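You operate a simulated robot arm through the tools that you are given. There is no shell and no other tool.

You run a simulated two-armed robot. Do the job below in one go: nothing can be reset, and whatever is moved stays where it is left.

JOB
Bring the tank's mix to between 4 and 5 % through the mixer.
Fine: pump switch on HAND; mixer 6 % or more if weak, 3 % or less if strong; red handle open before the water runs and left open; teal handle shut, level under MAX.

The check looks at the end state, three seconds after you hand in, the way a careful person would. Anything else that was tipped, shoved, dropped, spilled or broken makes it a failure.

ROBOT AND FRAMES
Two 6-joint arms with fingered hands on one trunk that stands fixed in place. Base frame: the origin is at the foot of the trunk, x ahead of it, y to its left, z up. Lengths are in m, angles in degrees, forces in N, time in s.
The left shoulder is at [0.05, 0.17, 1.071], the right one opposite. With the tool pointing down near the work surface each hand reaches from about 0.34 to 0.7 m from the base axis, measured 20 degrees to its own side. Payload 3.5 kg a hand.
Tool frame (each hand has its own): the origin (TCP) lies between the finger pads and is the grasp point; the fingertips stand 0.026 m ahead of it; z points along the fingers, y is the line along which they close. The gripper opens to 0.132 m; its body begins 0.073 m behind the TCP. The gripper is a hand of 3 fingers: y runs from the thumb to the fingers, the wrist lies at [0, 0, -0.234] in the tool frame, and closing takes about 1.5 s.
Orientation is that of the tool frame in the base frame, as a unit quaternion [x, y, z, w]. With the fingers straight down and closing along the base's y, the tool's x points along the base's -x, its y along +y and its z along -z.

CONTROLS
- The arms move only by the tool servo_tool. It takes "left_targets", "right_targets" or both (then of equal length, played together; a hand with none holds still); each is one flat list of numbers, 7 for each row, row after row: the shift along the tool's x, y, z in units of 400 mm (1.0 is 400 mm), then the turn, a rotation vector about the tool's x, y, z in units of 120 degrees (1.0 is 120 degrees), then the gripper command, from -1 (shut) to 1 (fully open), values between in proportion. In form: [tx, ty, tz, rx, ry, rz, gripper, tx, ty, tz, rx, ry, rz, gripper, ...]. A call has 1 to 20 rows; each row is the pose to reach, as a shift and turn from the pose commanded when the call began, along the tool's axes at that moment. A call with a number of a shift or a turn outside -1 to 1 is refused whole. Each row takes 0.2 s and may step no farther than 0.05 m and 8.6 degrees from the row before; otherwise, or with a gripper value out of range, the whole call is refused. Where a pose cannot be reached the arm comes as near as it can. A force on the tool above 40 N (or 10 N above the force at the start of the call, whichever is more), or a blocked arm, ends the call early, and 0.2 s more pass. Each finger travels about 0.153 m/s and halts on what it meets, pressing with about 29 N; the grip force reading is that of the motor and also rises with nothing between the fingers. The clock runs only during rows and for 0.2 s after the last one: add rows that repeat a pose to give the fingers time. It gives the time, the measured TCP pose, the force on the tool (base axes), the opening and the grip force at its end, in the units of the frame above (readings bear some noise), with the torque about the TCP (base axes, N m) and any sound that the robot's microphone picked up.
- Cameras (640 x 400 px; columns grow to the right, rows downward): "scene" is now at [0.0446, 0.0134, 1.674]; the picture's right is [0.15, -0.99, 0.00], its down [-0.62, -0.10, -0.78] and it looks along [0.77, 0.12, -0.63] (base axes); focal length 374 px, centre (320, 200). "left" rides on the left gripper at [-0.062, 0.003, -0.092] in its tool frame; the picture's right is [-0.05, -1.00, 0.00], its down [0.83, -0.04, -0.56] and it looks along [0.55, -0.03, 0.83] (tool axes); focal length 230 px, centre (320, 200). "right" rides on the right gripper at [0.062, 0.003, -0.092] in its tool frame; the picture's right is [-0.05, 1.00, 0.00], its down [-0.83, -0.04, -0.56] and it looks along [-0.55, -0.03, 0.83] (tool axes); focal length 230 px, centre (320, 200). There is no depth. A picture from a camera that has moved, and an enlarged one, comes with that camera's place and axes in the base frame and with its lens.
- camera(camera): a new picture of that camera. It takes no simulated time.
- slide_trunk(by): slides the trunk up (or, below 0, down) by that many m; the arms and the scene camera ride with it, the base frame stays. It gives what a move gives, with no picture.
- grasp_type(shape, hand): the hand has 3 fingers and takes this shape, open, in about a second: jaw (thumb against the fingers, like two jaws); tri (thumb and two fingers); tip (a fingertip pinch); poke (one finger out to press); point (the index stretched); flat (the hand flat); cup (the hand cupped); fist (a fist). The gripper value then closes the fingers along that shape, each until it touches; the sizes above hold for jaw. It gives what a move gives, with no picture.
- turn_head(pan, tilt): turns the head with the scene camera to pan (to the left, within 86 degrees either way) and tilt (down, from -29 to 69), counted from straight ahead of the robot. It gives what a move gives.
- zoom(camera, box): a new picture of the part [left, top, right, bottom] of that camera's present view, enlarged. It takes no simulated time.
- finish_job(): hands the job in; it is judged then, once.

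Nothing tells you positions but the pictures and the camera data. Unless the task says otherwise, let go and move clear before handing in.

The tools are called after "Emit:" by a JSON object that holds its "api" and its "payload". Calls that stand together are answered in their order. servo_tool: Moves the arms, as the interface text tells. Its arguments: {"type":"object","properties":{"left_targets":{"type":"array","items":{"type":"number"}},"right_targets":{"type":"array","items":{"type":"number"}}},"required":[]} The other tools are called the same way: slide_trunk (by) moves the trunk up or down; grasp_type (shape, hand) gives the hand a shape; turn_head (pan, tilt) turns the head that bears the scene camera; camera (camera) takes a picture; zoom (camera, box) takes an enlarged picture of a part of a camera's view; finish_job () hands the job in.

At the start:

```text
time_s: 0.0
left_tool_pos: [0.5628, 0.3624, 1.2251]
left_orientation: [0.001, 1.0, 0.0, 0.0]
left_wrist_force: [0.2, 0.3, 0.4]
left_moment: [-0.01, -0.04, -0.01]
left_opening: 0.1318
left_grasp_force: 0.1
left_shape: jaw
right_tool_pos: [0.6429, -0.1127, 1.2252]
right_orientation: [0.0, 1.0, 0.0, -0.001]
right_wrist_force: [1.3, -0.8, 0.3]
right_moment: [-0.02, 0.01, -0.03]
right_opening: 0.1319
right_grasp_force: 0.1
right_shape: jaw
trunk travel left (down, up): [-0.687, 0.023]
head pan, tilt (commanded): [8.9, 39.0]
```

scene: 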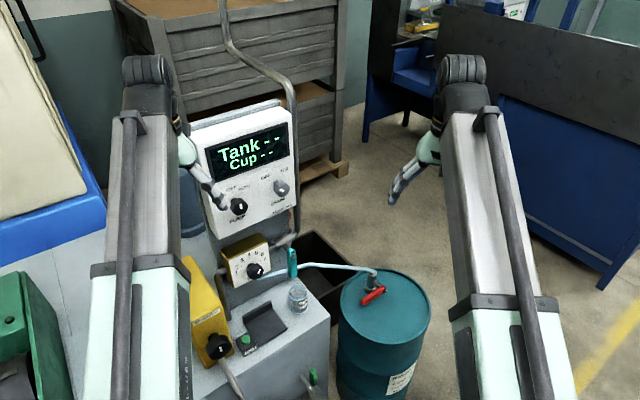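
right: 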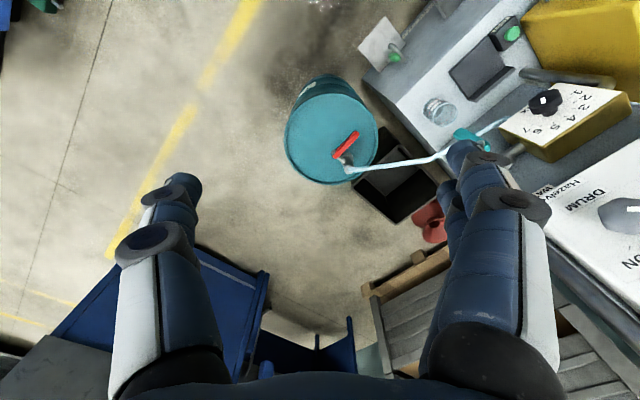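
left: 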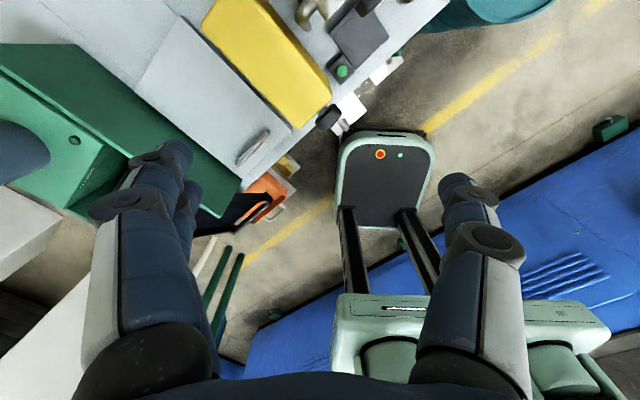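

I see a machine with a "Tank -- / Cup --" display, a knob panel below it, a yellow mixer dial box, a cup, a teal handle, and a teal drum with a red handle. I'll zoom in on each part before moving anything.

Emit:
{"api": "zoom", "payload": {"camera": "scene", "box": [180, 90, 340, 230]}}

Emit:
{"api": "zoom", "payload": {"camera": "scene", "box": [180, 220, 340, 400]}}

Emit:
{"api": "zoom", "payload": {"camera": "scene", "box": [280, 230, 440, 400]}}

Emit:
{"api": "zoom", "payload": {"camera": "right", "box": [360, 0, 640, 260]}}

Emit:
{"api": "zoom", "payload": {"camera": "left", "box": [180, 0, 460, 160]}}

```text
2.86 times, centred on (260, 160) of scene
camera zoom: at [0.0446, 0.0134, 1.674], right [0.15, -0.99, 0.0], down [-0.62, -0.1, -0.78], along [0.77, 0.12, -0.63], focal length 1069 px, centre (491, 314)
```

zoom: 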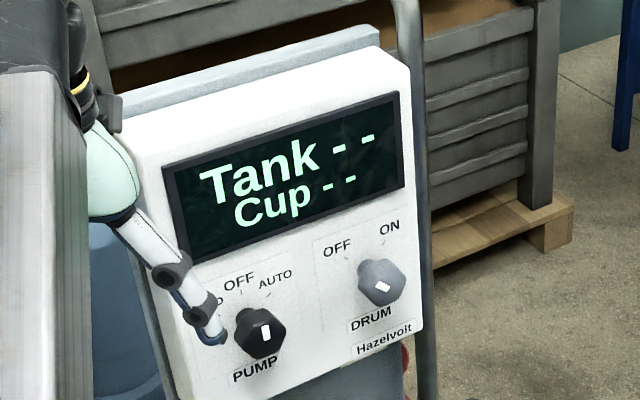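

```text
2.22 times, centred on (260, 310) of scene
camera zoom: at [0.0446, 0.0134, 1.674], right [0.15, -0.99, 0.0], down [-0.62, -0.1, -0.78], along [0.77, 0.12, -0.63], focal length 832 px, centre (453, -44)
```

zoom: 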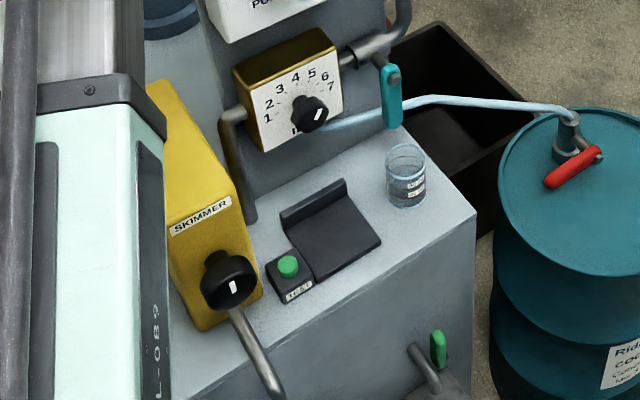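

```text
2.35 times, centred on (360, 315) of scene
camera zoom: at [0.0446, 0.0134, 1.674], right [0.15, -0.99, 0.0], down [-0.62, -0.1, -0.78], along [0.77, 0.12, -0.63], focal length 880 px, centre (226, -71)
```

zoom: 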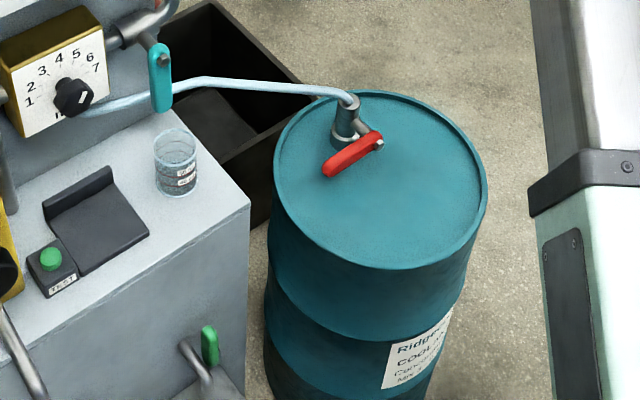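

```text
1.54 times, centred on (500, 130) of right
camera zoom: at [0.5818, -0.1104, 1.3177], right [0.05, 1.0, 0.0], down [0.83, -0.04, 0.56], along [0.55, -0.03, -0.83], focal length 354 px, centre (43, 308)
```

zoom: 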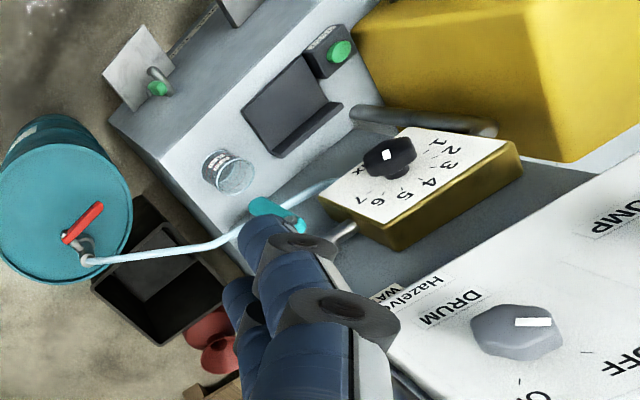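

```text
2.29 times, centred on (320, 80) of left
camera zoom: at [0.6252, 0.3652, 1.3168], right [0.05, -1.0, 0.0], down [-0.83, -0.04, 0.56], along [-0.55, -0.03, -0.83], focal length 526 px, centre (320, 474)
```

zoom: 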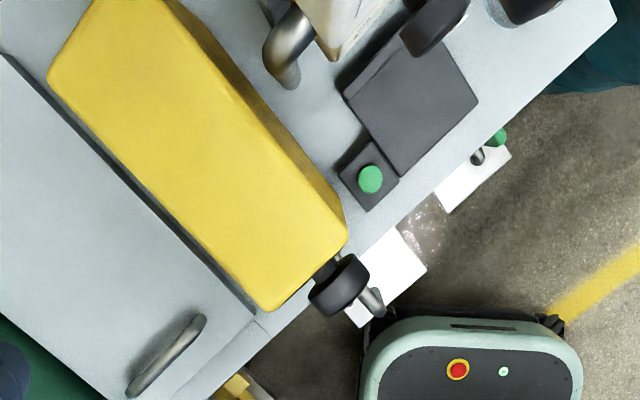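

The view is partly blocked by the arms and several labels are too small to read. I'll turn the head to look around before planning.

Emit:
{"api": "turn_head", "payload": {"pan": 20, "tilt": 55}}

Emit:
{"api": "camera", "payload": {"camera": "scene"}}

Emit:
{"api": "zoom", "payload": {"camera": "scene", "box": [220, 160, 420, 400]}}

```text
time_s: 0.8
left_tool_pos: [0.563, 0.3614, 1.2248]
left_orientation: [0.0, 1.0, 0.0, 0.0]
left_wrist_force: [0.5, -0.8, -0.3]
left_moment: [0.01, 0.0, 0.04]
left_opening: 0.1319
left_grasp_force: 0.1
left_shape: jaw
right_tool_pos: [0.6431, -0.1122, 1.2253]
right_orientation: [-0.001, 1.0, -0.001, 0.0]
right_wrist_force: [-0.1, -0.1, 0.5]
right_moment: [0.01, -0.02, -0.02]
right_opening: 0.132
right_grasp_force: 0.0
right_shape: jaw
trunk travel left (down, up): [-0.687, 0.023]
head pan, tilt (commanded): [20.0, 55.0]
```

```text
taken
camera scene: at [0.0278, 0.0248, 1.6519], right [0.34, -0.94, 0.0], down [-0.77, -0.28, -0.57], along [0.54, 0.2, -0.82], focal length 374 px, centre (320, 200)
```

scene: 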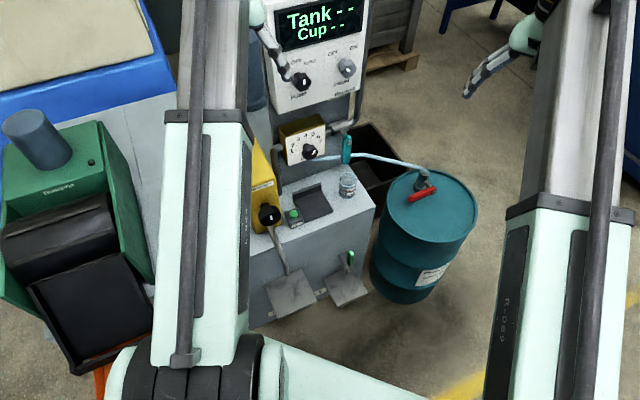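

```text
1.67 times, centred on (320, 280) of scene
camera zoom: at [0.0278, 0.0248, 1.6519], right [0.34, -0.94, 0.0], down [-0.77, -0.28, -0.57], along [0.54, 0.2, -0.82], focal length 624 px, centre (320, 67)
```

zoom: 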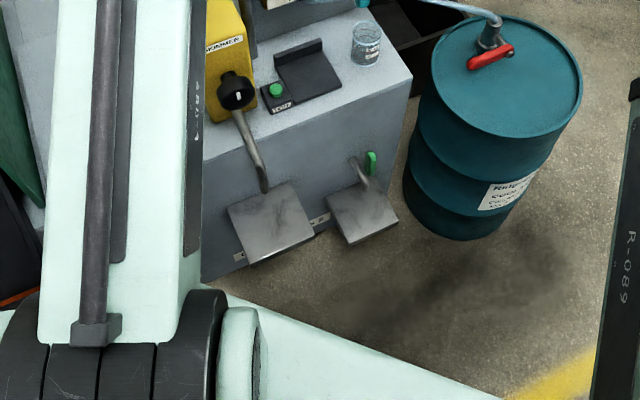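

The tank front has two small steel shelves, a green sample tap, and a TEST pad with a button on top. I'll zoom in further on the labels and see which positions the switches are in.

Emit:
{"api": "turn_head", "payload": {"pan": 14, "tilt": 38}}

Emit:
{"api": "zoom", "payload": {"camera": "scene", "box": [240, 90, 340, 160]}}

Emit:
{"api": "camera", "payload": {"camera": "scene"}}

Emit:
{"api": "zoom", "payload": {"camera": "scene", "box": [230, 170, 330, 240]}}

Emit:
{"api": "zoom", "payload": {"camera": "scene", "box": [240, 240, 400, 360]}}

Emit:
{"api": "zoom", "payload": {"camera": "right", "box": [380, 0, 540, 100]}}

```text
time_s: 1.6
left_tool_pos: [0.5623, 0.361, 1.2253]
left_orientation: [0.0, 1.0, 0.0, -0.001]
left_wrist_force: [0.2, 0.4, 0.1]
left_moment: [0.0, 0.03, -0.02]
left_opening: 0.1318
left_grasp_force: 0.1
left_shape: jaw
right_tool_pos: [0.6436, -0.1137, 1.224]
right_orientation: [0.0, 1.0, 0.001, 0.0]
right_wrist_force: [0.1, 0.7, 0.2]
right_moment: [0.01, 0.0, -0.02]
right_opening: 0.1316
right_grasp_force: 0.0
right_shape: jaw
trunk travel left (down, up): [-0.687, 0.023]
head pan, tilt (commanded): [14.0, 38.0]
```

```text
5.71 times, centred on (290, 125) of scene
camera zoom: at [0.0438, 0.021, 1.6755], right [0.24, -0.97, 0.0], down [-0.6, -0.15, -0.79], along [0.76, 0.19, -0.62], focal length 2138 px, centre (491, 629)
```

zoom: 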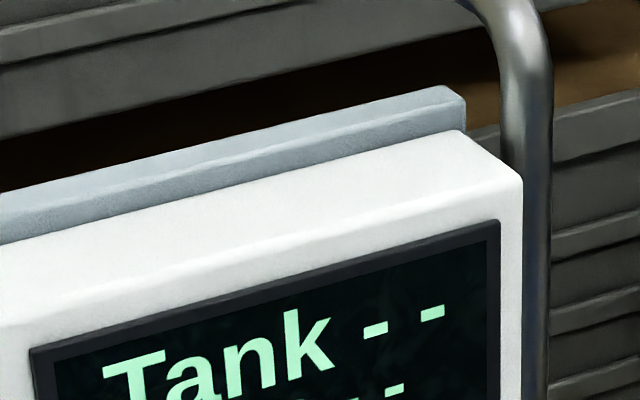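

```text
taken
camera scene: at [0.0438, 0.021, 1.6755], right [0.24, -0.97, 0.0], down [-0.6, -0.15, -0.79], along [0.76, 0.19, -0.62], focal length 374 px, centre (320, 200)
```

scene: 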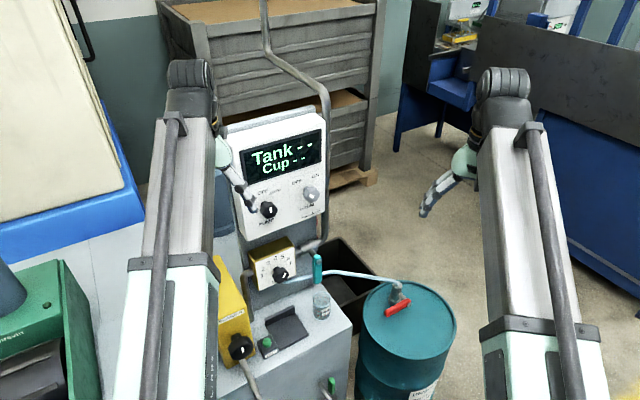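

```text
5.71 times, centred on (280, 205) of scene
camera zoom: at [0.0438, 0.021, 1.6755], right [0.24, -0.97, 0.0], down [-0.6, -0.15, -0.79], along [0.76, 0.19, -0.62], focal length 2138 px, centre (549, 171)
```

zoom: 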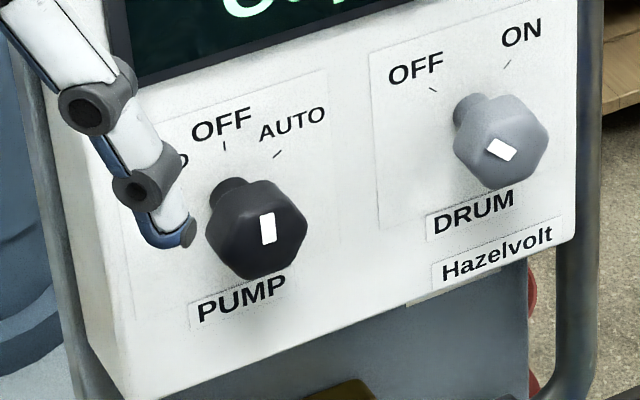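

```text
3.33 times, centred on (320, 300) of scene
camera zoom: at [0.0438, 0.021, 1.6755], right [0.24, -0.97, 0.0], down [-0.6, -0.15, -0.79], along [0.76, 0.19, -0.62], focal length 1247 px, centre (320, -133)
```

zoom: 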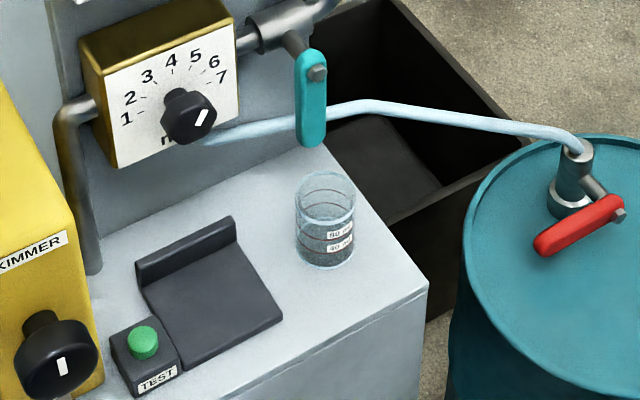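

```text
4.00 times, centred on (460, 50) of right
camera zoom: at [0.5818, -0.1104, 1.3177], right [0.05, 1.0, 0.0], down [0.83, -0.04, 0.56], along [0.55, -0.03, -0.83], focal length 920 px, centre (-240, 800)
```

zoom: 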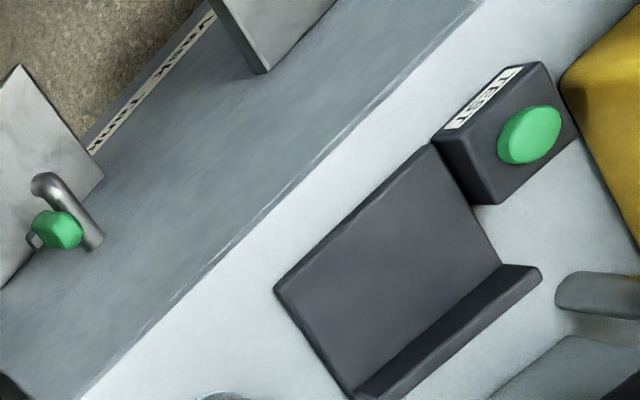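

The pump switch points to OFF and DRUM to OFF; the red handle lies across its pipe (shut), and the teal handle hangs across its pipe (shut). I'll pull both hands back for a clear view of the station.

Emit:
{"api": "servo_tool", "payload": {"left_targets": [0.05, 0.01, 0, 0, 0, 0, 1, 0.1, 0.03, 0, 0, 0, 0, 1, 0.15, 0.05, 0, 0, 0, 0, 1, 0.2, 0.07, 0, 0, 0, 0, 1, 0.25, 0.09, 0, 0, 0, 0, 1, 0.3, 0.11, 0, 0, 0, 0, 1, 0.35, 0.13, 0, 0, 0, 0, 1, 0.4, 0.15, 0, 0, 0, 0, 1], "right_targets": [0.05, -0.05, 0, 0, 0, 0, 1, 0.1, -0.1, 0, 0, 0, 0, 1, 0.15, -0.15, 0, 0, 0, 0, 1, 0.2, -0.2, 0, 0, 0, 0, 1, 0.25, -0.25, 0, 0, 0, 0, 1, 0.3, -0.3, 0, 0, 0, 0, 1, 0.35, -0.35, 0, 0, 0, 0, 1, 0.4, -0.4, 0, 0, 0, 0, 1]}}

Emit:
{"api": "camera", "payload": {"camera": "scene"}}

Emit:
{"api": "camera", "payload": {"camera": "left"}}

Emit:
{"api": "camera", "payload": {"camera": "right"}}

```text
time_s: 3.4
left_tool_pos: [0.4236, 0.4303, 1.1869]
left_orientation: [0.0, 1.0, 0.004, 0.004]
left_wrist_force: [0.6, 0.1, -0.5]
left_moment: [-0.02, 0.01, -0.05]
left_opening: 0.1319
left_grasp_force: 0.0
left_shape: jaw
left hand out of reach, approached as far as the arm can: row 1, 2, 3, 4, 5, 6, 7, 8
right_tool_pos: [0.5015, -0.277, 1.1916]
right_orientation: [0.001, 1.0, -0.001, 0.007]
right_wrist_force: [0.4, 0.0, 0.3]
right_moment: [-0.02, -0.01, -0.02]
right_opening: 0.132
right_grasp_force: 0.2
right_shape: jaw
right hand out of reach, approached as far as the arm can: row 4, 5, 6, 7, 8
trunk travel left (down, up): [-0.687, 0.023]
head pan, tilt (commanded): [14.0, 38.0]
```

```text
taken
camera scene: at [0.0434, 0.0208, 1.6756], right [0.24, -0.97, 0.0], down [-0.6, -0.15, -0.79], along [0.76, 0.19, -0.62], focal length 374 px, centre (320, 200)
```

scene: 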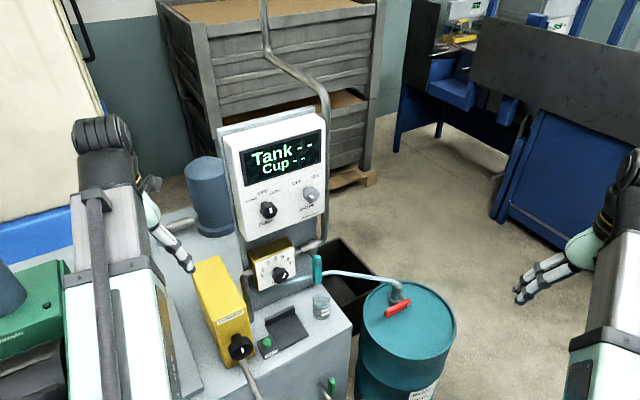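

```text
taken
camera left: at [0.4851, 0.4333, 1.2791], right [0.05, -1.0, -0.01], down [-0.83, -0.05, 0.55], along [-0.55, -0.02, -0.84], focal length 230 px, centre (320, 200)
```

left: 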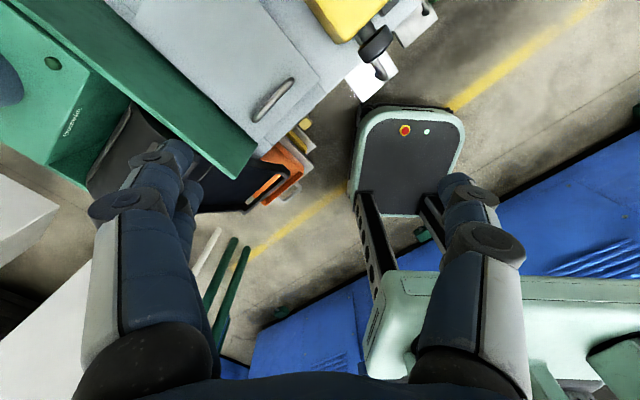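

```text
taken
camera right: at [0.439, -0.2748, 1.2835], right [0.05, 1.0, 0.0], down [0.82, -0.04, 0.57], along [0.56, -0.03, -0.82], focal length 230 px, centre (320, 200)
```

right: 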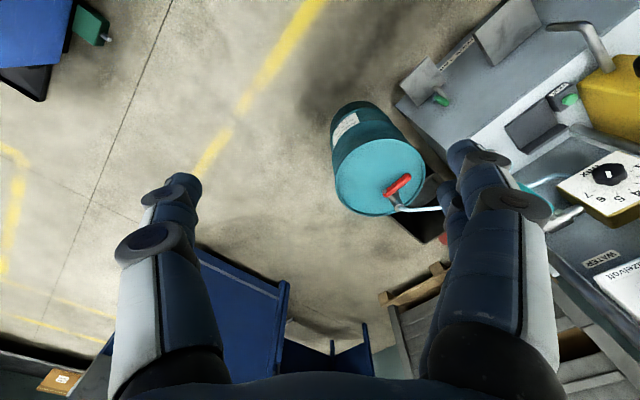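

The station is now in clear view. I'll zoom in on the panel, mixer, skimmer and tank front.

Emit:
{"api": "zoom", "payload": {"camera": "scene", "box": [220, 170, 330, 240]}}

Emit:
{"api": "zoom", "payload": {"camera": "scene", "box": [240, 230, 340, 300]}}

Emit:
{"api": "zoom", "payload": {"camera": "scene", "box": [180, 280, 360, 400]}}

Emit:
{"api": "zoom", "payload": {"camera": "right", "box": [390, 0, 640, 160]}}

Emit:
{"api": "zoom", "payload": {"camera": "scene", "box": [340, 260, 460, 340]}}

```text
5.71 times, centred on (275, 205) of scene
camera zoom: at [0.0434, 0.0208, 1.6756], right [0.24, -0.97, 0.0], down [-0.6, -0.15, -0.79], along [0.76, 0.19, -0.62], focal length 2138 px, centre (577, 171)
```

zoom: 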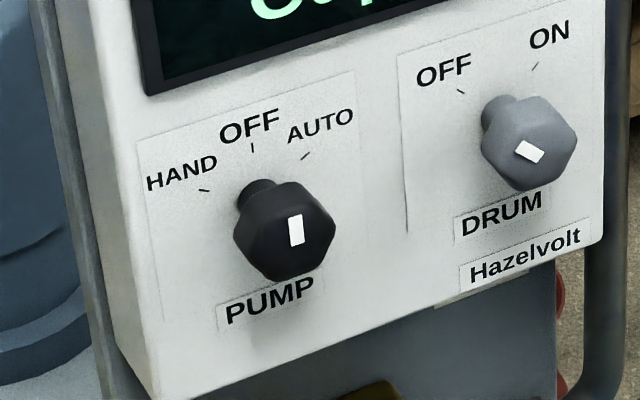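

```text
5.71 times, centred on (290, 265) of scene
camera zoom: at [0.0434, 0.0208, 1.6756], right [0.24, -0.97, 0.0], down [-0.6, -0.15, -0.79], along [0.76, 0.19, -0.62], focal length 2138 px, centre (491, -171)
```

zoom: 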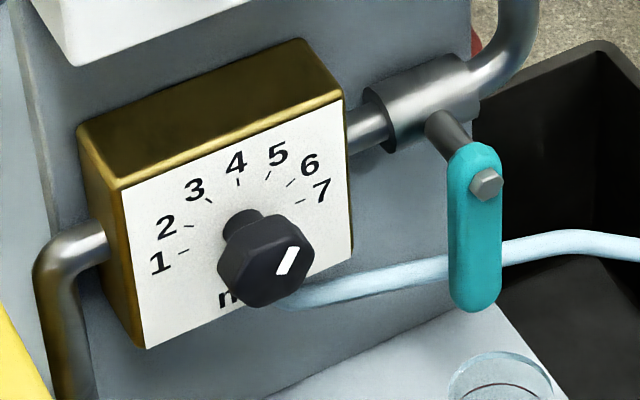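

```text
3.33 times, centred on (270, 340) of scene
camera zoom: at [0.0434, 0.0208, 1.6756], right [0.24, -0.97, 0.0], down [-0.6, -0.15, -0.79], along [0.76, 0.19, -0.62], focal length 1247 px, centre (487, -267)
```

zoom: 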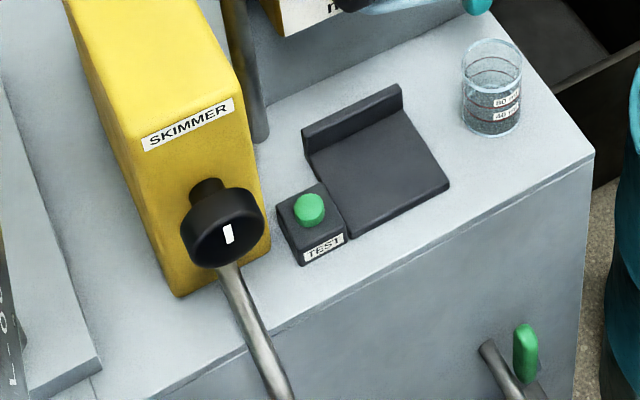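

```text
2.50 times, centred on (515, 80) of right
camera zoom: at [0.439, -0.2748, 1.2835], right [0.05, 1.0, 0.0], down [0.82, -0.04, 0.57], along [0.56, -0.03, -0.82], focal length 575 px, centre (-168, 500)
```

zoom: 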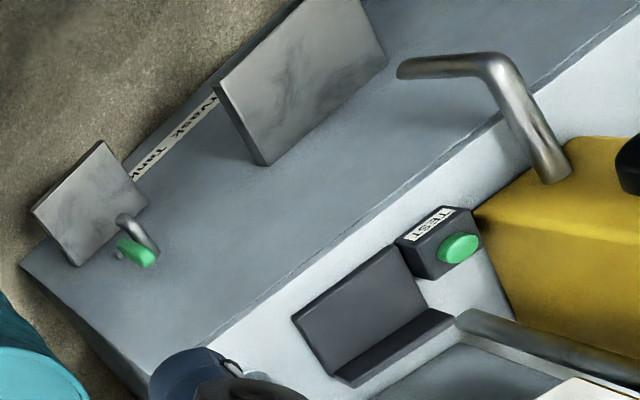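

```text
5.00 times, centred on (400, 300) of scene
camera zoom: at [0.0434, 0.0208, 1.6756], right [0.24, -0.97, 0.0], down [-0.6, -0.15, -0.79], along [0.76, 0.19, -0.62], focal length 1871 px, centre (-80, -300)
```

zoom: 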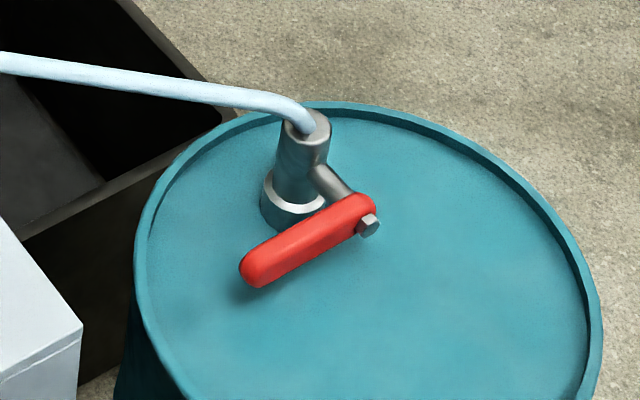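

The pump is at OFF, and the mixer dial's mark looks near 5. I'll lower the trunk 0.2 m to get a second viewpoint, so I can triangulate the parts.

Emit:
{"api": "slide_trunk", "payload": {"by": -0.2}}

Emit:
{"api": "camera", "payload": {"camera": "scene"}}

Emit:
{"api": "camera", "payload": {"camera": "left"}}

Emit:
{"api": "camera", "payload": {"camera": "right"}}

Emit:
{"api": "zoom", "payload": {"camera": "scene", "box": [200, 40, 360, 140]}}

Emit:
{"api": "zoom", "payload": {"camera": "scene", "box": [200, 140, 360, 240]}}

Emit:
{"api": "zoom", "payload": {"camera": "scene", "box": [160, 220, 360, 400]}}

Emit:
{"api": "zoom", "payload": {"camera": "scene", "box": [300, 180, 460, 280]}}

```text
time_s: 5.6
left_tool_pos: [0.4245, 0.4309, 0.9872]
left_orientation: [0.0, 1.0, 0.003, 0.004]
left_wrist_force: [-0.8, 0.0, -0.2]
left_moment: [-0.01, 0.01, -0.02]
left_opening: 0.1318
left_grasp_force: 0.1
left_shape: jaw
right_tool_pos: [0.5007, -0.2779, 0.9913]
right_orientation: [0.0, 1.0, -0.001, 0.006]
right_wrist_force: [0.2, -0.6, -0.1]
right_moment: [0.01, 0.01, -0.04]
right_opening: 0.132
right_grasp_force: 0.1
right_shape: jaw
trunk travel left (down, up): [-0.487, 0.223]
head pan, tilt (commanded): [14.0, 38.0]
```

```text
taken
camera scene: at [0.0437, 0.021, 1.4756], right [0.24, -0.97, 0.0], down [-0.6, -0.15, -0.79], along [0.76, 0.19, -0.62], focal length 374 px, centre (320, 200)
```

scene: 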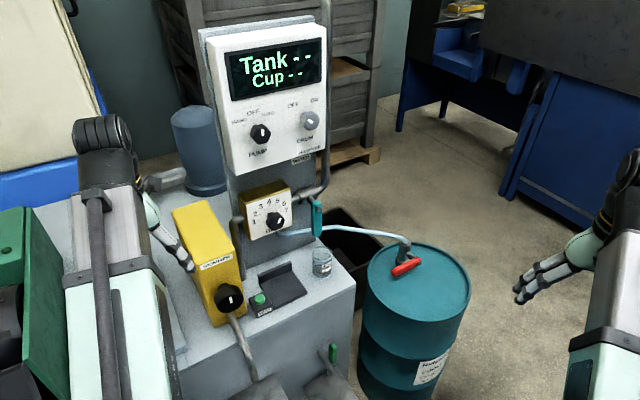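

```text
taken
camera left: at [0.4856, 0.4333, 1.0791], right [0.05, -1.0, -0.01], down [-0.83, -0.05, 0.55], along [-0.55, -0.02, -0.84], focal length 230 px, centre (320, 200)
```

left: 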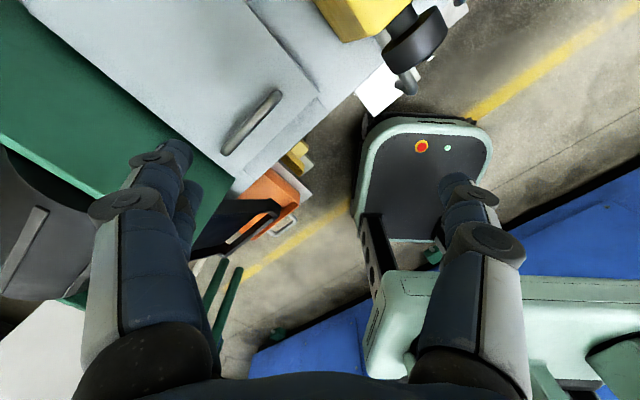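

```text
taken
camera right: at [0.4395, -0.2745, 1.0837], right [0.05, 1.0, 0.0], down [0.82, -0.04, 0.57], along [0.56, -0.03, -0.82], focal length 230 px, centre (320, 200)
```

right: 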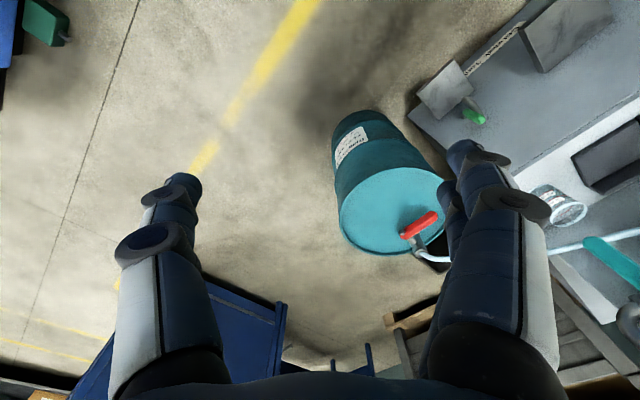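

```text
4.00 times, centred on (280, 90) of scene
camera zoom: at [0.0437, 0.021, 1.4756], right [0.24, -0.97, 0.0], down [-0.6, -0.15, -0.79], along [0.76, 0.19, -0.62], focal length 1497 px, centre (480, 640)
```

zoom: 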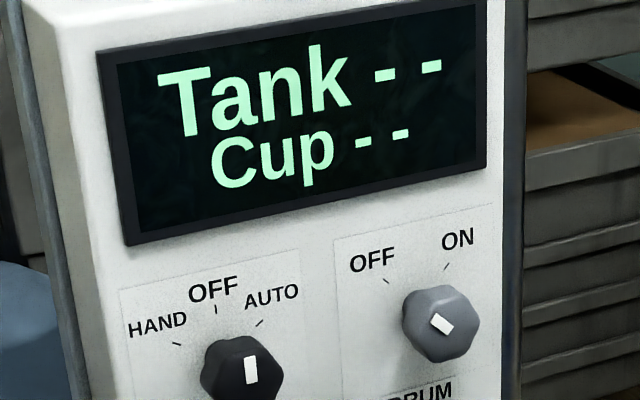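

```text
4.00 times, centred on (280, 190) of scene
camera zoom: at [0.0437, 0.021, 1.4756], right [0.24, -0.97, 0.0], down [-0.6, -0.15, -0.79], along [0.76, 0.19, -0.62], focal length 1497 px, centre (480, 240)
```

zoom: 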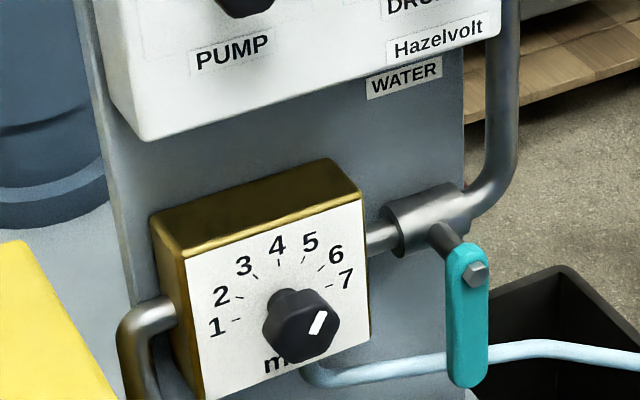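

```text
2.22 times, centred on (260, 310) of scene
camera zoom: at [0.0437, 0.021, 1.4756], right [0.24, -0.97, 0.0], down [-0.6, -0.15, -0.79], along [0.76, 0.19, -0.62], focal length 832 px, centre (453, -44)
```

zoom: 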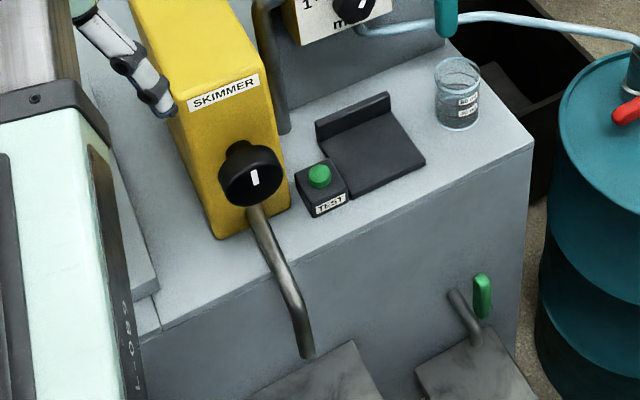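

```text
4.00 times, centred on (380, 230) of scene
camera zoom: at [0.0437, 0.021, 1.4756], right [0.24, -0.97, 0.0], down [-0.6, -0.15, -0.79], along [0.76, 0.19, -0.62], focal length 1497 px, centre (80, 80)
```

zoom: 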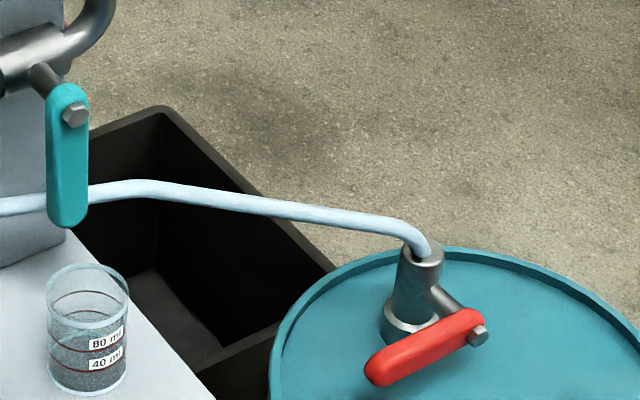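

From the two views I place the PUMP knob's axis at about (0.69, 0.32, 1.12) on a vertical panel facing (-0.72, -0.69, 0). The mixer knob is at z≈0.877, the teal pivot at (0.759, 0.201, 0.873) and the red pivot at (0.855, -0.083, 0.639). I'll now bring the left hand round to point at the pump knob from a safe distance.

Emit:
{"api": "servo_tool", "payload": {"left_targets": [-0.0296, -0.037, -0.0238, -0.0205, -0.0506, -0.0205, 0.1, -0.0593, -0.0739, -0.0475, -0.041, -0.1013, -0.041, 0.1, -0.0889, -0.1109, -0.0713, -0.0615, -0.1519, -0.0615, 0.1, -0.1186, -0.1479, -0.095, -0.082, -0.2026, -0.082, 0.1, -0.1482, -0.1848, -0.1188, -0.1025, -0.2532, -0.1025, 0.1, -0.1779, -0.2218, -0.1425, -0.123, -0.3039, -0.123, 0.1, -0.2075, -0.2588, -0.1663, -0.1435, -0.3545, -0.1435, 0.1]}}

Emit:
{"api": "camera", "payload": {"camera": "scene"}}

Emit:
{"api": "camera", "payload": {"camera": "left"}}

```text
time_s: 7.2
left_tool_pos: [0.5391, 0.3325, 1.0751]
left_orientation: [-0.145, 0.908, 0.148, 0.363]
left_wrist_force: [-0.2, 0.9, 0.3]
left_moment: [0.02, 0.0, 0.0]
left_opening: 0.0733
left_grasp_force: 0.0
left_shape: jaw
left hand out of reach, approached as far as the arm can: row 5, 6, 7
right_tool_pos: [0.501, -0.279, 0.9913]
right_orientation: [0.0, 1.0, -0.001, 0.006]
right_wrist_force: [0.7, 0.3, -0.3]
right_moment: [-0.01, 0.0, 0.02]
right_opening: 0.1319
right_grasp_force: 0.1
right_shape: jaw
trunk travel left (down, up): [-0.487, 0.223]
head pan, tilt (commanded): [14.0, 38.0]
```

```text
taken
camera scene: at [0.0438, 0.0208, 1.4756], right [0.24, -0.97, 0.0], down [-0.6, -0.15, -0.79], along [0.76, 0.19, -0.62], focal length 374 px, centre (320, 200)
```

scene: 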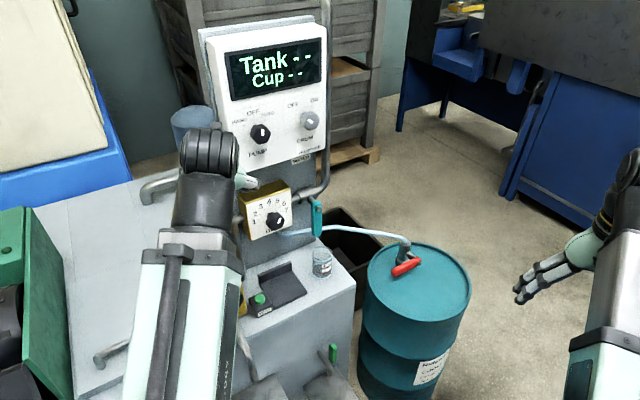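

```text
taken
camera left: at [0.5232, 0.3117, 1.1825], right [0.41, -0.9, -0.13], down [-0.9, -0.38, -0.21], along [0.14, 0.2, -0.97], focal length 230 px, centre (320, 200)
```

left: 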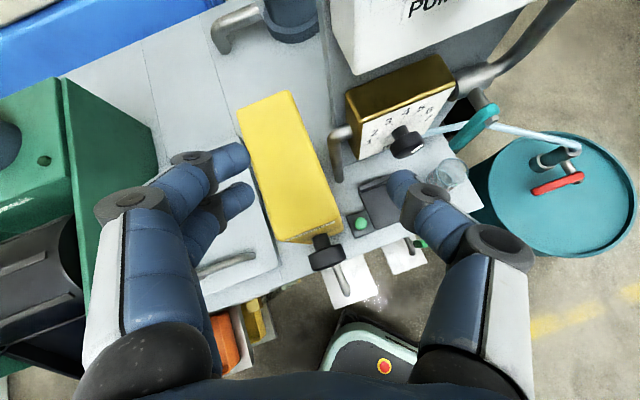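

The left arm is too cramped at that angle, and the panel faces the right arm better. I'll retreat the left hand and swing the right hand round instead.

Emit:
{"api": "servo_tool", "payload": {"left_targets": [0.0393, 0.0368, 0.0084, 0.0179, 0.0443, 0.0179, 0.1, 0.0786, 0.0735, 0.0168, 0.0359, 0.0886, 0.0359, 0.1, 0.1179, 0.1103, 0.0251, 0.0538, 0.1329, 0.0538, 0.1, 0.1573, 0.147, 0.0335, 0.0718, 0.1773, 0.0718, 0.1, 0.1966, 0.1838, 0.0419, 0.0897, 0.2216, 0.0897, 0.1, 0.2359, 0.2205, 0.0503, 0.1076, 0.2659, 0.1076, 0.1, 0.2752, 0.2573, 0.0586, 0.1256, 0.3102, 0.1256, 0.1, 0.3145, 0.294, 0.067, 0.1435, 0.3545, 0.1435, 0.1], "right_targets": [0, 0.0406, -0.0188, -0.0179, -0.0443, -0.0179, 0.1, 0, 0.0813, -0.0375, -0.0359, -0.0886, -0.0359, 0.1, 0, 0.1219, -0.0563, -0.0538, -0.1329, -0.0538, 0.1, 0, 0.1625, -0.075, -0.0718, -0.1773, -0.0718, 0.1, 0, 0.2031, -0.0938, -0.0897, -0.2216, -0.0897, 0.1, 0, 0.2438, -0.1125, -0.1076, -0.2659, -0.1076, 0.1, 0, 0.2844, -0.1313, -0.1256, -0.3102, -0.1256, 0.1, 0, 0.325, -0.15, -0.1435, -0.3545, -0.1435, 0.1]}}

Emit:
{"api": "camera", "payload": {"camera": "scene"}}

Emit:
{"api": "camera", "payload": {"camera": "right"}}

```text
time_s: 9.0
left_tool_pos: [0.4239, 0.4324, 0.9875]
left_orientation: [-0.001, 1.0, 0.003, 0.004]
left_wrist_force: [0.5, -0.2, 0.1]
left_moment: [0.01, -0.05, -0.01]
left_opening: 0.0732
left_grasp_force: 0.1
left_shape: jaw
right_tool_pos: [0.5389, -0.1556, 1.0772]
right_orientation: [-0.148, 0.908, 0.143, 0.366]
right_wrist_force: [-0.4, -0.9, -0.2]
right_moment: [-0.04, -0.03, 0.03]
right_opening: 0.073
right_grasp_force: 0.0
right_shape: jaw
right hand out of reach, approached as far as the arm can: row 6, 7, 8
trunk travel left (down, up): [-0.487, 0.223]
head pan, tilt (commanded): [14.0, 38.0]
```

```text
taken
camera scene: at [0.0438, 0.0212, 1.4756], right [0.24, -0.97, 0.0], down [-0.6, -0.15, -0.79], along [0.76, 0.19, -0.62], focal length 374 px, centre (320, 200)
```

scene: 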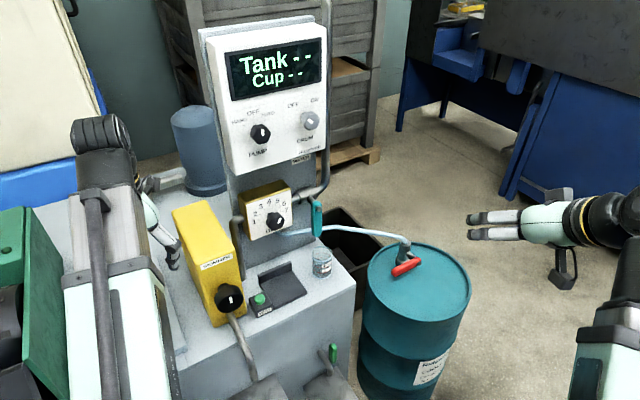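

```text
taken
camera right: at [0.4386, -0.1963, 1.0996], right [-0.34, 0.92, 0.19], down [0.24, -0.11, 0.96], along [0.91, 0.37, -0.19], focal length 230 px, centre (320, 200)
```

right: 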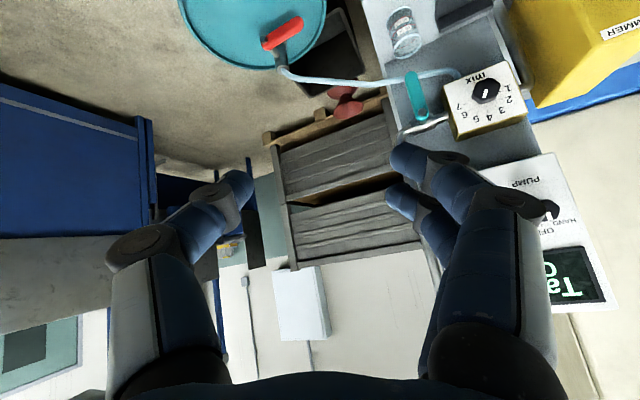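

The right hand tracks well, though the arm is near its folded limit. Lowering the trunk another 0.1 m should give it room, then I'll bring the right hand in front of the pump knob.

Emit:
{"api": "slide_trunk", "payload": {"by": -0.1}}

Emit:
{"api": "servo_tool", "payload": {"right_targets": [-0.0407, 0.073, 0.0156, -0.012, -0.0295, -0.012, 0.1, -0.0814, 0.146, 0.0313, -0.0239, -0.0591, -0.0239, 0.1, -0.1221, 0.219, 0.0469, -0.0359, -0.0886, -0.0359, 0.1, -0.1628, 0.292, 0.0625, -0.0478, -0.1182, -0.0478, 0.1, -0.2035, 0.365, 0.0781, -0.0598, -0.1477, -0.0598, 0.1, -0.2443, 0.438, 0.0938, -0.0718, -0.1773, -0.0718, 0.1, -0.285, 0.511, 0.1094, -0.0837, -0.2068, -0.0837, 0.1, -0.3257, 0.584, 0.125, -0.0957, -0.2363, -0.0957, 0.1, -0.3664, 0.657, 0.1406, -0.1076, -0.2659, -0.1076, 0.1, -0.4071, 0.73, 0.1563, -0.1196, -0.2954, -0.1196, 0.1, -0.4478, 0.803, 0.1719, -0.1315, -0.325, -0.1315, 0.1, -0.4885, 0.876, 0.1875, -0.1435, -0.3545, -0.1435, 0.1]}}

Emit:
{"api": "camera", "payload": {"camera": "scene"}}

Emit:
{"api": "camera", "payload": {"camera": "right"}}

```text
time_s: 10.3
left_tool_pos: [0.4232, 0.432, 0.887]
left_orientation: [0.001, 1.0, 0.003, 0.004]
left_wrist_force: [0.7, 0.6, 1.2]
left_moment: [0.02, -0.02, 0.01]
left_opening: 0.0732
left_grasp_force: 0.0
left_shape: jaw
right_tool_pos: [0.5391, -0.1562, 0.9776]
right_orientation: [-0.147, 0.908, 0.143, 0.364]
right_wrist_force: [-0.8, 0.3, 1.3]
right_moment: [-0.01, 0.0, -0.02]
right_opening: 0.0734
right_grasp_force: 0.2
right_shape: jaw
trunk travel left (down, up): [-0.387, 0.323]
head pan, tilt (commanded): [14.0, 38.0]
```

```text
time_s: 12.9
left_tool_pos: [0.4244, 0.4322, 0.8864]
left_orientation: [0.0, 1.0, 0.003, 0.005]
left_wrist_force: [-0.4, -1.2, 0.6]
left_moment: [-0.01, 0.0, 0.01]
left_opening: 0.0731
left_grasp_force: 0.0
left_shape: jaw
right_tool_pos: [0.5905, 0.2249, 1.1162]
right_orientation: [-0.267, 0.652, 0.263, 0.659]
right_wrist_force: [-0.8, -0.2, -0.1]
right_moment: [-0.04, 0.02, 0.0]
right_opening: 0.0733
right_grasp_force: 0.0
right_shape: jaw
right hand out of reach, approached as far as the arm can: row 1, 2, 3, 4, 5, 6
trunk travel left (down, up): [-0.387, 0.323]
head pan, tilt (commanded): [14.0, 38.0]
```

```text
taken
camera scene: at [0.0438, 0.0211, 1.3756], right [0.24, -0.97, 0.0], down [-0.6, -0.15, -0.79], along [0.76, 0.19, -0.62], focal length 374 px, centre (320, 200)
```

scene: 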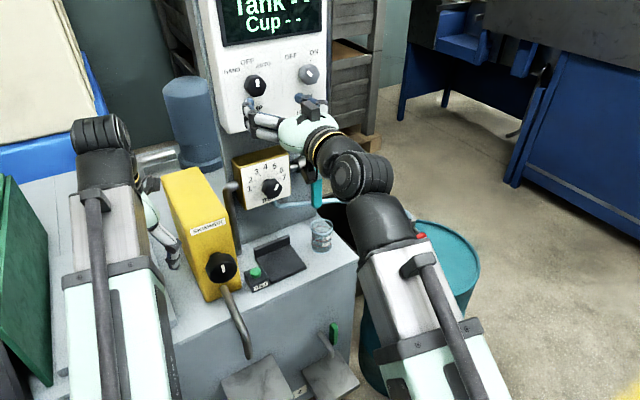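

```text
taken
camera right: at [0.5233, 0.1634, 1.0548], right [-0.7, 0.72, 0.04], down [-0.38, -0.41, 0.83], along [0.61, 0.56, 0.56], focal length 230 px, centre (320, 200)
```

right: 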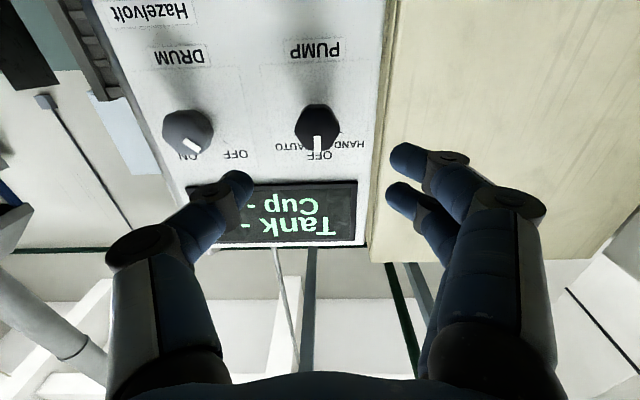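

The right hand faces the pump knob, and combining views puts the knob's axis at z≈1.114, with its front face about 27 mm off the panel. I'll advance with the fingers straddling it.

Emit:
{"api": "servo_tool", "payload": {"right_targets": [0.001, -0.001, 0.05, 0, 0, 0, 0.1, 0.003, -0.003, 0.1, 0, 0, 0, 0.1, 0.005, -0.005, 0.15, 0, 0, 0, 0.1, 0.005, -0.005, 0.2, 0, 0, 0, 0.1, 0.005, -0.005, 0.2275, 0, 0, 0, 0.1]}}

Emit:
{"api": "camera", "payload": {"camera": "right"}}

Emit:
{"api": "zoom", "payload": {"camera": "scene", "box": [200, 40, 360, 140]}}

```text
time_s: 14.1
left_tool_pos: [0.4238, 0.4314, 0.8867]
left_orientation: [0.001, 1.0, 0.003, 0.004]
left_wrist_force: [-0.5, 0.4, -0.4]
left_moment: [-0.03, 0.03, 0.02]
left_opening: 0.073
left_grasp_force: 0.1
left_shape: jaw
right_tool_pos: [0.657, 0.2863, 1.1148]
right_orientation: [-0.268, 0.652, 0.263, 0.659]
right_wrist_force: [0.7, 0.1, -0.8]
right_moment: [-0.01, 0.03, -0.02]
right_opening: 0.0732
right_grasp_force: 0.0
right_shape: jaw
trunk travel left (down, up): [-0.387, 0.323]
head pan, tilt (commanded): [14.0, 38.0]
```

```text
taken
camera right: at [0.5892, 0.2246, 1.0542], right [-0.7, 0.72, 0.04], down [-0.38, -0.41, 0.83], along [0.61, 0.56, 0.56], focal length 230 px, centre (320, 200)
```

right: 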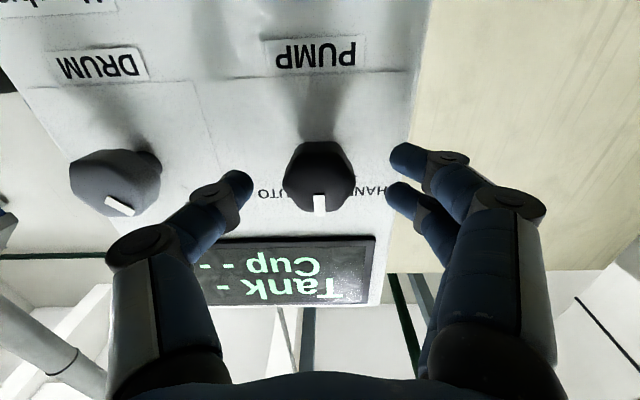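

```text
4.00 times, centred on (280, 90) of scene
camera zoom: at [0.0438, 0.0211, 1.3756], right [0.24, -0.97, 0.0], down [-0.6, -0.15, -0.79], along [0.76, 0.19, -0.62], focal length 1497 px, centre (480, 640)
```

zoom: 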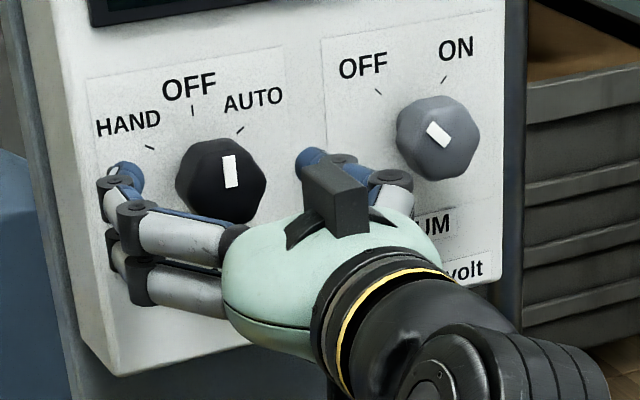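

The fingers straddle the knob cleanly. I'll advance 10 mm more and close on it.

Emit:
{"api": "servo_tool", "payload": {"right_targets": [0, 0, 0.0125, 0, 0, 0, 0.1, 0, 0, 0.025, 0, 0, 0, 0.1, 0, 0, 0.025, 0, 0, 0, -0.2, 0, 0, 0.025, 0, 0, 0, -0.5, 0, 0, 0.025, 0, 0, 0, -0.8, 0, 0, 0.025, 0, 0, 0, -1, 0, 0, 0.025, 0, 0, 0, -1, 0, 0, 0.025, 0, 0, 0, -1]}}

Emit:
{"api": "camera", "payload": {"camera": "right"}}

Emit:
{"api": "zoom", "payload": {"camera": "scene", "box": [200, 40, 360, 140]}}

```text
time_s: 15.9
left_tool_pos: [0.4245, 0.4322, 0.8874]
left_orientation: [0.0, 1.0, 0.003, 0.004]
left_wrist_force: [0.4, 0.0, -0.8]
left_moment: [-0.02, -0.04, 0.01]
left_opening: 0.0731
left_grasp_force: 0.0
left_shape: jaw
right_tool_pos: [0.6637, 0.2937, 1.1148]
right_orientation: [-0.267, 0.653, 0.263, 0.658]
right_wrist_force: [4.4, 0.3, 1.8]
right_moment: [0.06, -0.03, -0.02]
right_opening: 0.0274
right_grasp_force: 29.0
right_shape: jaw
trunk travel left (down, up): [-0.387, 0.323]
head pan, tilt (commanded): [14.0, 38.0]
```

```text
taken
camera right: at [0.5968, 0.232, 1.0546], right [-0.69, 0.72, 0.04], down [-0.38, -0.41, 0.83], along [0.61, 0.56, 0.56], focal length 230 px, centre (320, 200)
```

right: 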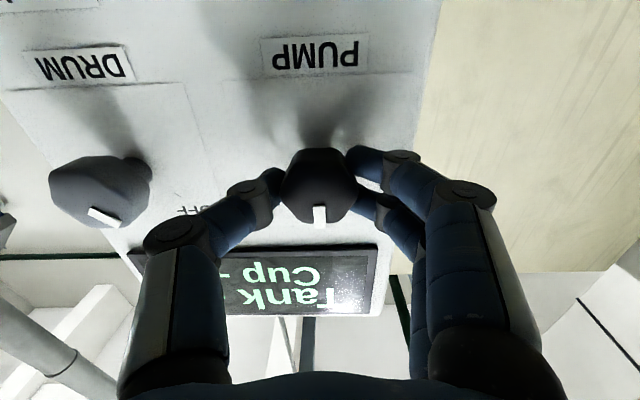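

```text
4.00 times, centred on (280, 90) of scene
camera zoom: at [0.0442, 0.021, 1.3756], right [0.24, -0.97, 0.0], down [-0.6, -0.15, -0.79], along [0.76, 0.19, -0.62], focal length 1497 px, centre (480, 640)
```

zoom: 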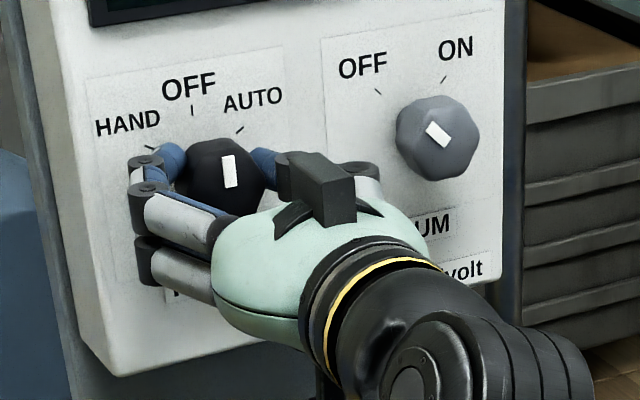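

The knob is gripped firmly. I'll turn it counter-clockwise 60° (OFF to HAND).

Emit:
{"api": "servo_tool", "payload": {"right_targets": [0, 0, 0, 0, 0, -0.06, -1, 0, 0, 0, 0, 0, -0.12, -1, 0, 0, 0, 0, 0, -0.18, -1, 0, 0, 0, 0, 0, -0.24, -1, 0, 0, 0, 0, 0, -0.3, -1, 0, 0, 0, 0, 0, -0.36, -1, 0, 0, 0, 0, 0, -0.42, -1, 0, 0, 0, 0, 0, -0.48, -1, 0, 0, 0, 0, 0, -0.52, -1]}}

Emit:
{"api": "camera", "payload": {"camera": "right"}}

Emit:
{"api": "zoom", "payload": {"camera": "scene", "box": [200, 0, 360, 140]}}

```text
time_s: 17.9
left_tool_pos: [0.4254, 0.4296, 0.8859]
left_orientation: [0.001, 1.0, 0.003, 0.004]
left_wrist_force: [0.5, -0.4, 0.0]
left_moment: [0.0, -0.02, 0.03]
left_opening: 0.0732
left_grasp_force: 0.1
left_shape: jaw
right_tool_pos: [0.663, 0.2947, 1.1163]
right_orientation: [-0.565, 0.427, -0.12, 0.696]
right_wrist_force: [16.1, -12.1, -7.4]
right_moment: [0.1, 0.26, -0.33]
right_opening: 0.0269
right_grasp_force: 29.4
right_shape: jaw
right hand out of reach, approached as far as the arm can: row 9
trunk travel left (down, up): [-0.387, 0.323]
head pan, tilt (commanded): [14.0, 38.0]
```

```text
taken
camera right: at [0.6323, 0.1934, 1.0858], right [-0.34, 0.37, -0.86], down [-0.9, 0.15, 0.42], along [0.28, 0.92, 0.28], focal length 230 px, centre (320, 200)
```

right: 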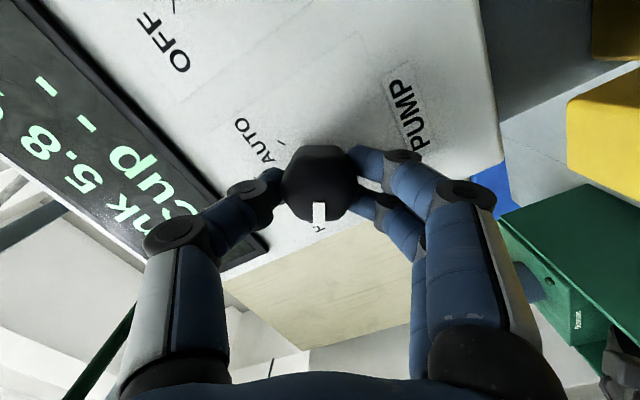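

```text
2.86 times, centred on (280, 70) of scene
camera zoom: at [0.0465, 0.0196, 1.3753], right [0.24, -0.97, 0.0], down [-0.6, -0.15, -0.79], along [0.76, 0.19, -0.62], focal length 1069 px, centre (434, 571)
```

zoom: 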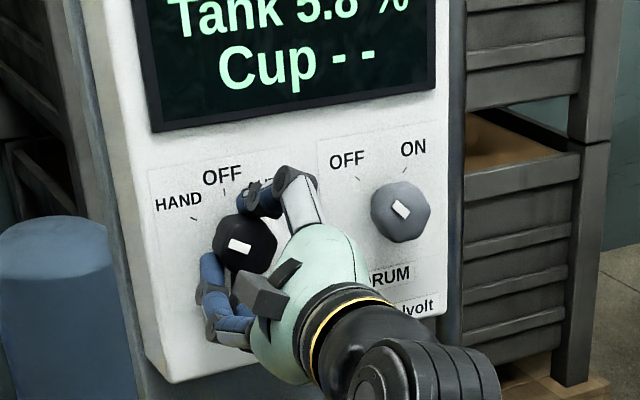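

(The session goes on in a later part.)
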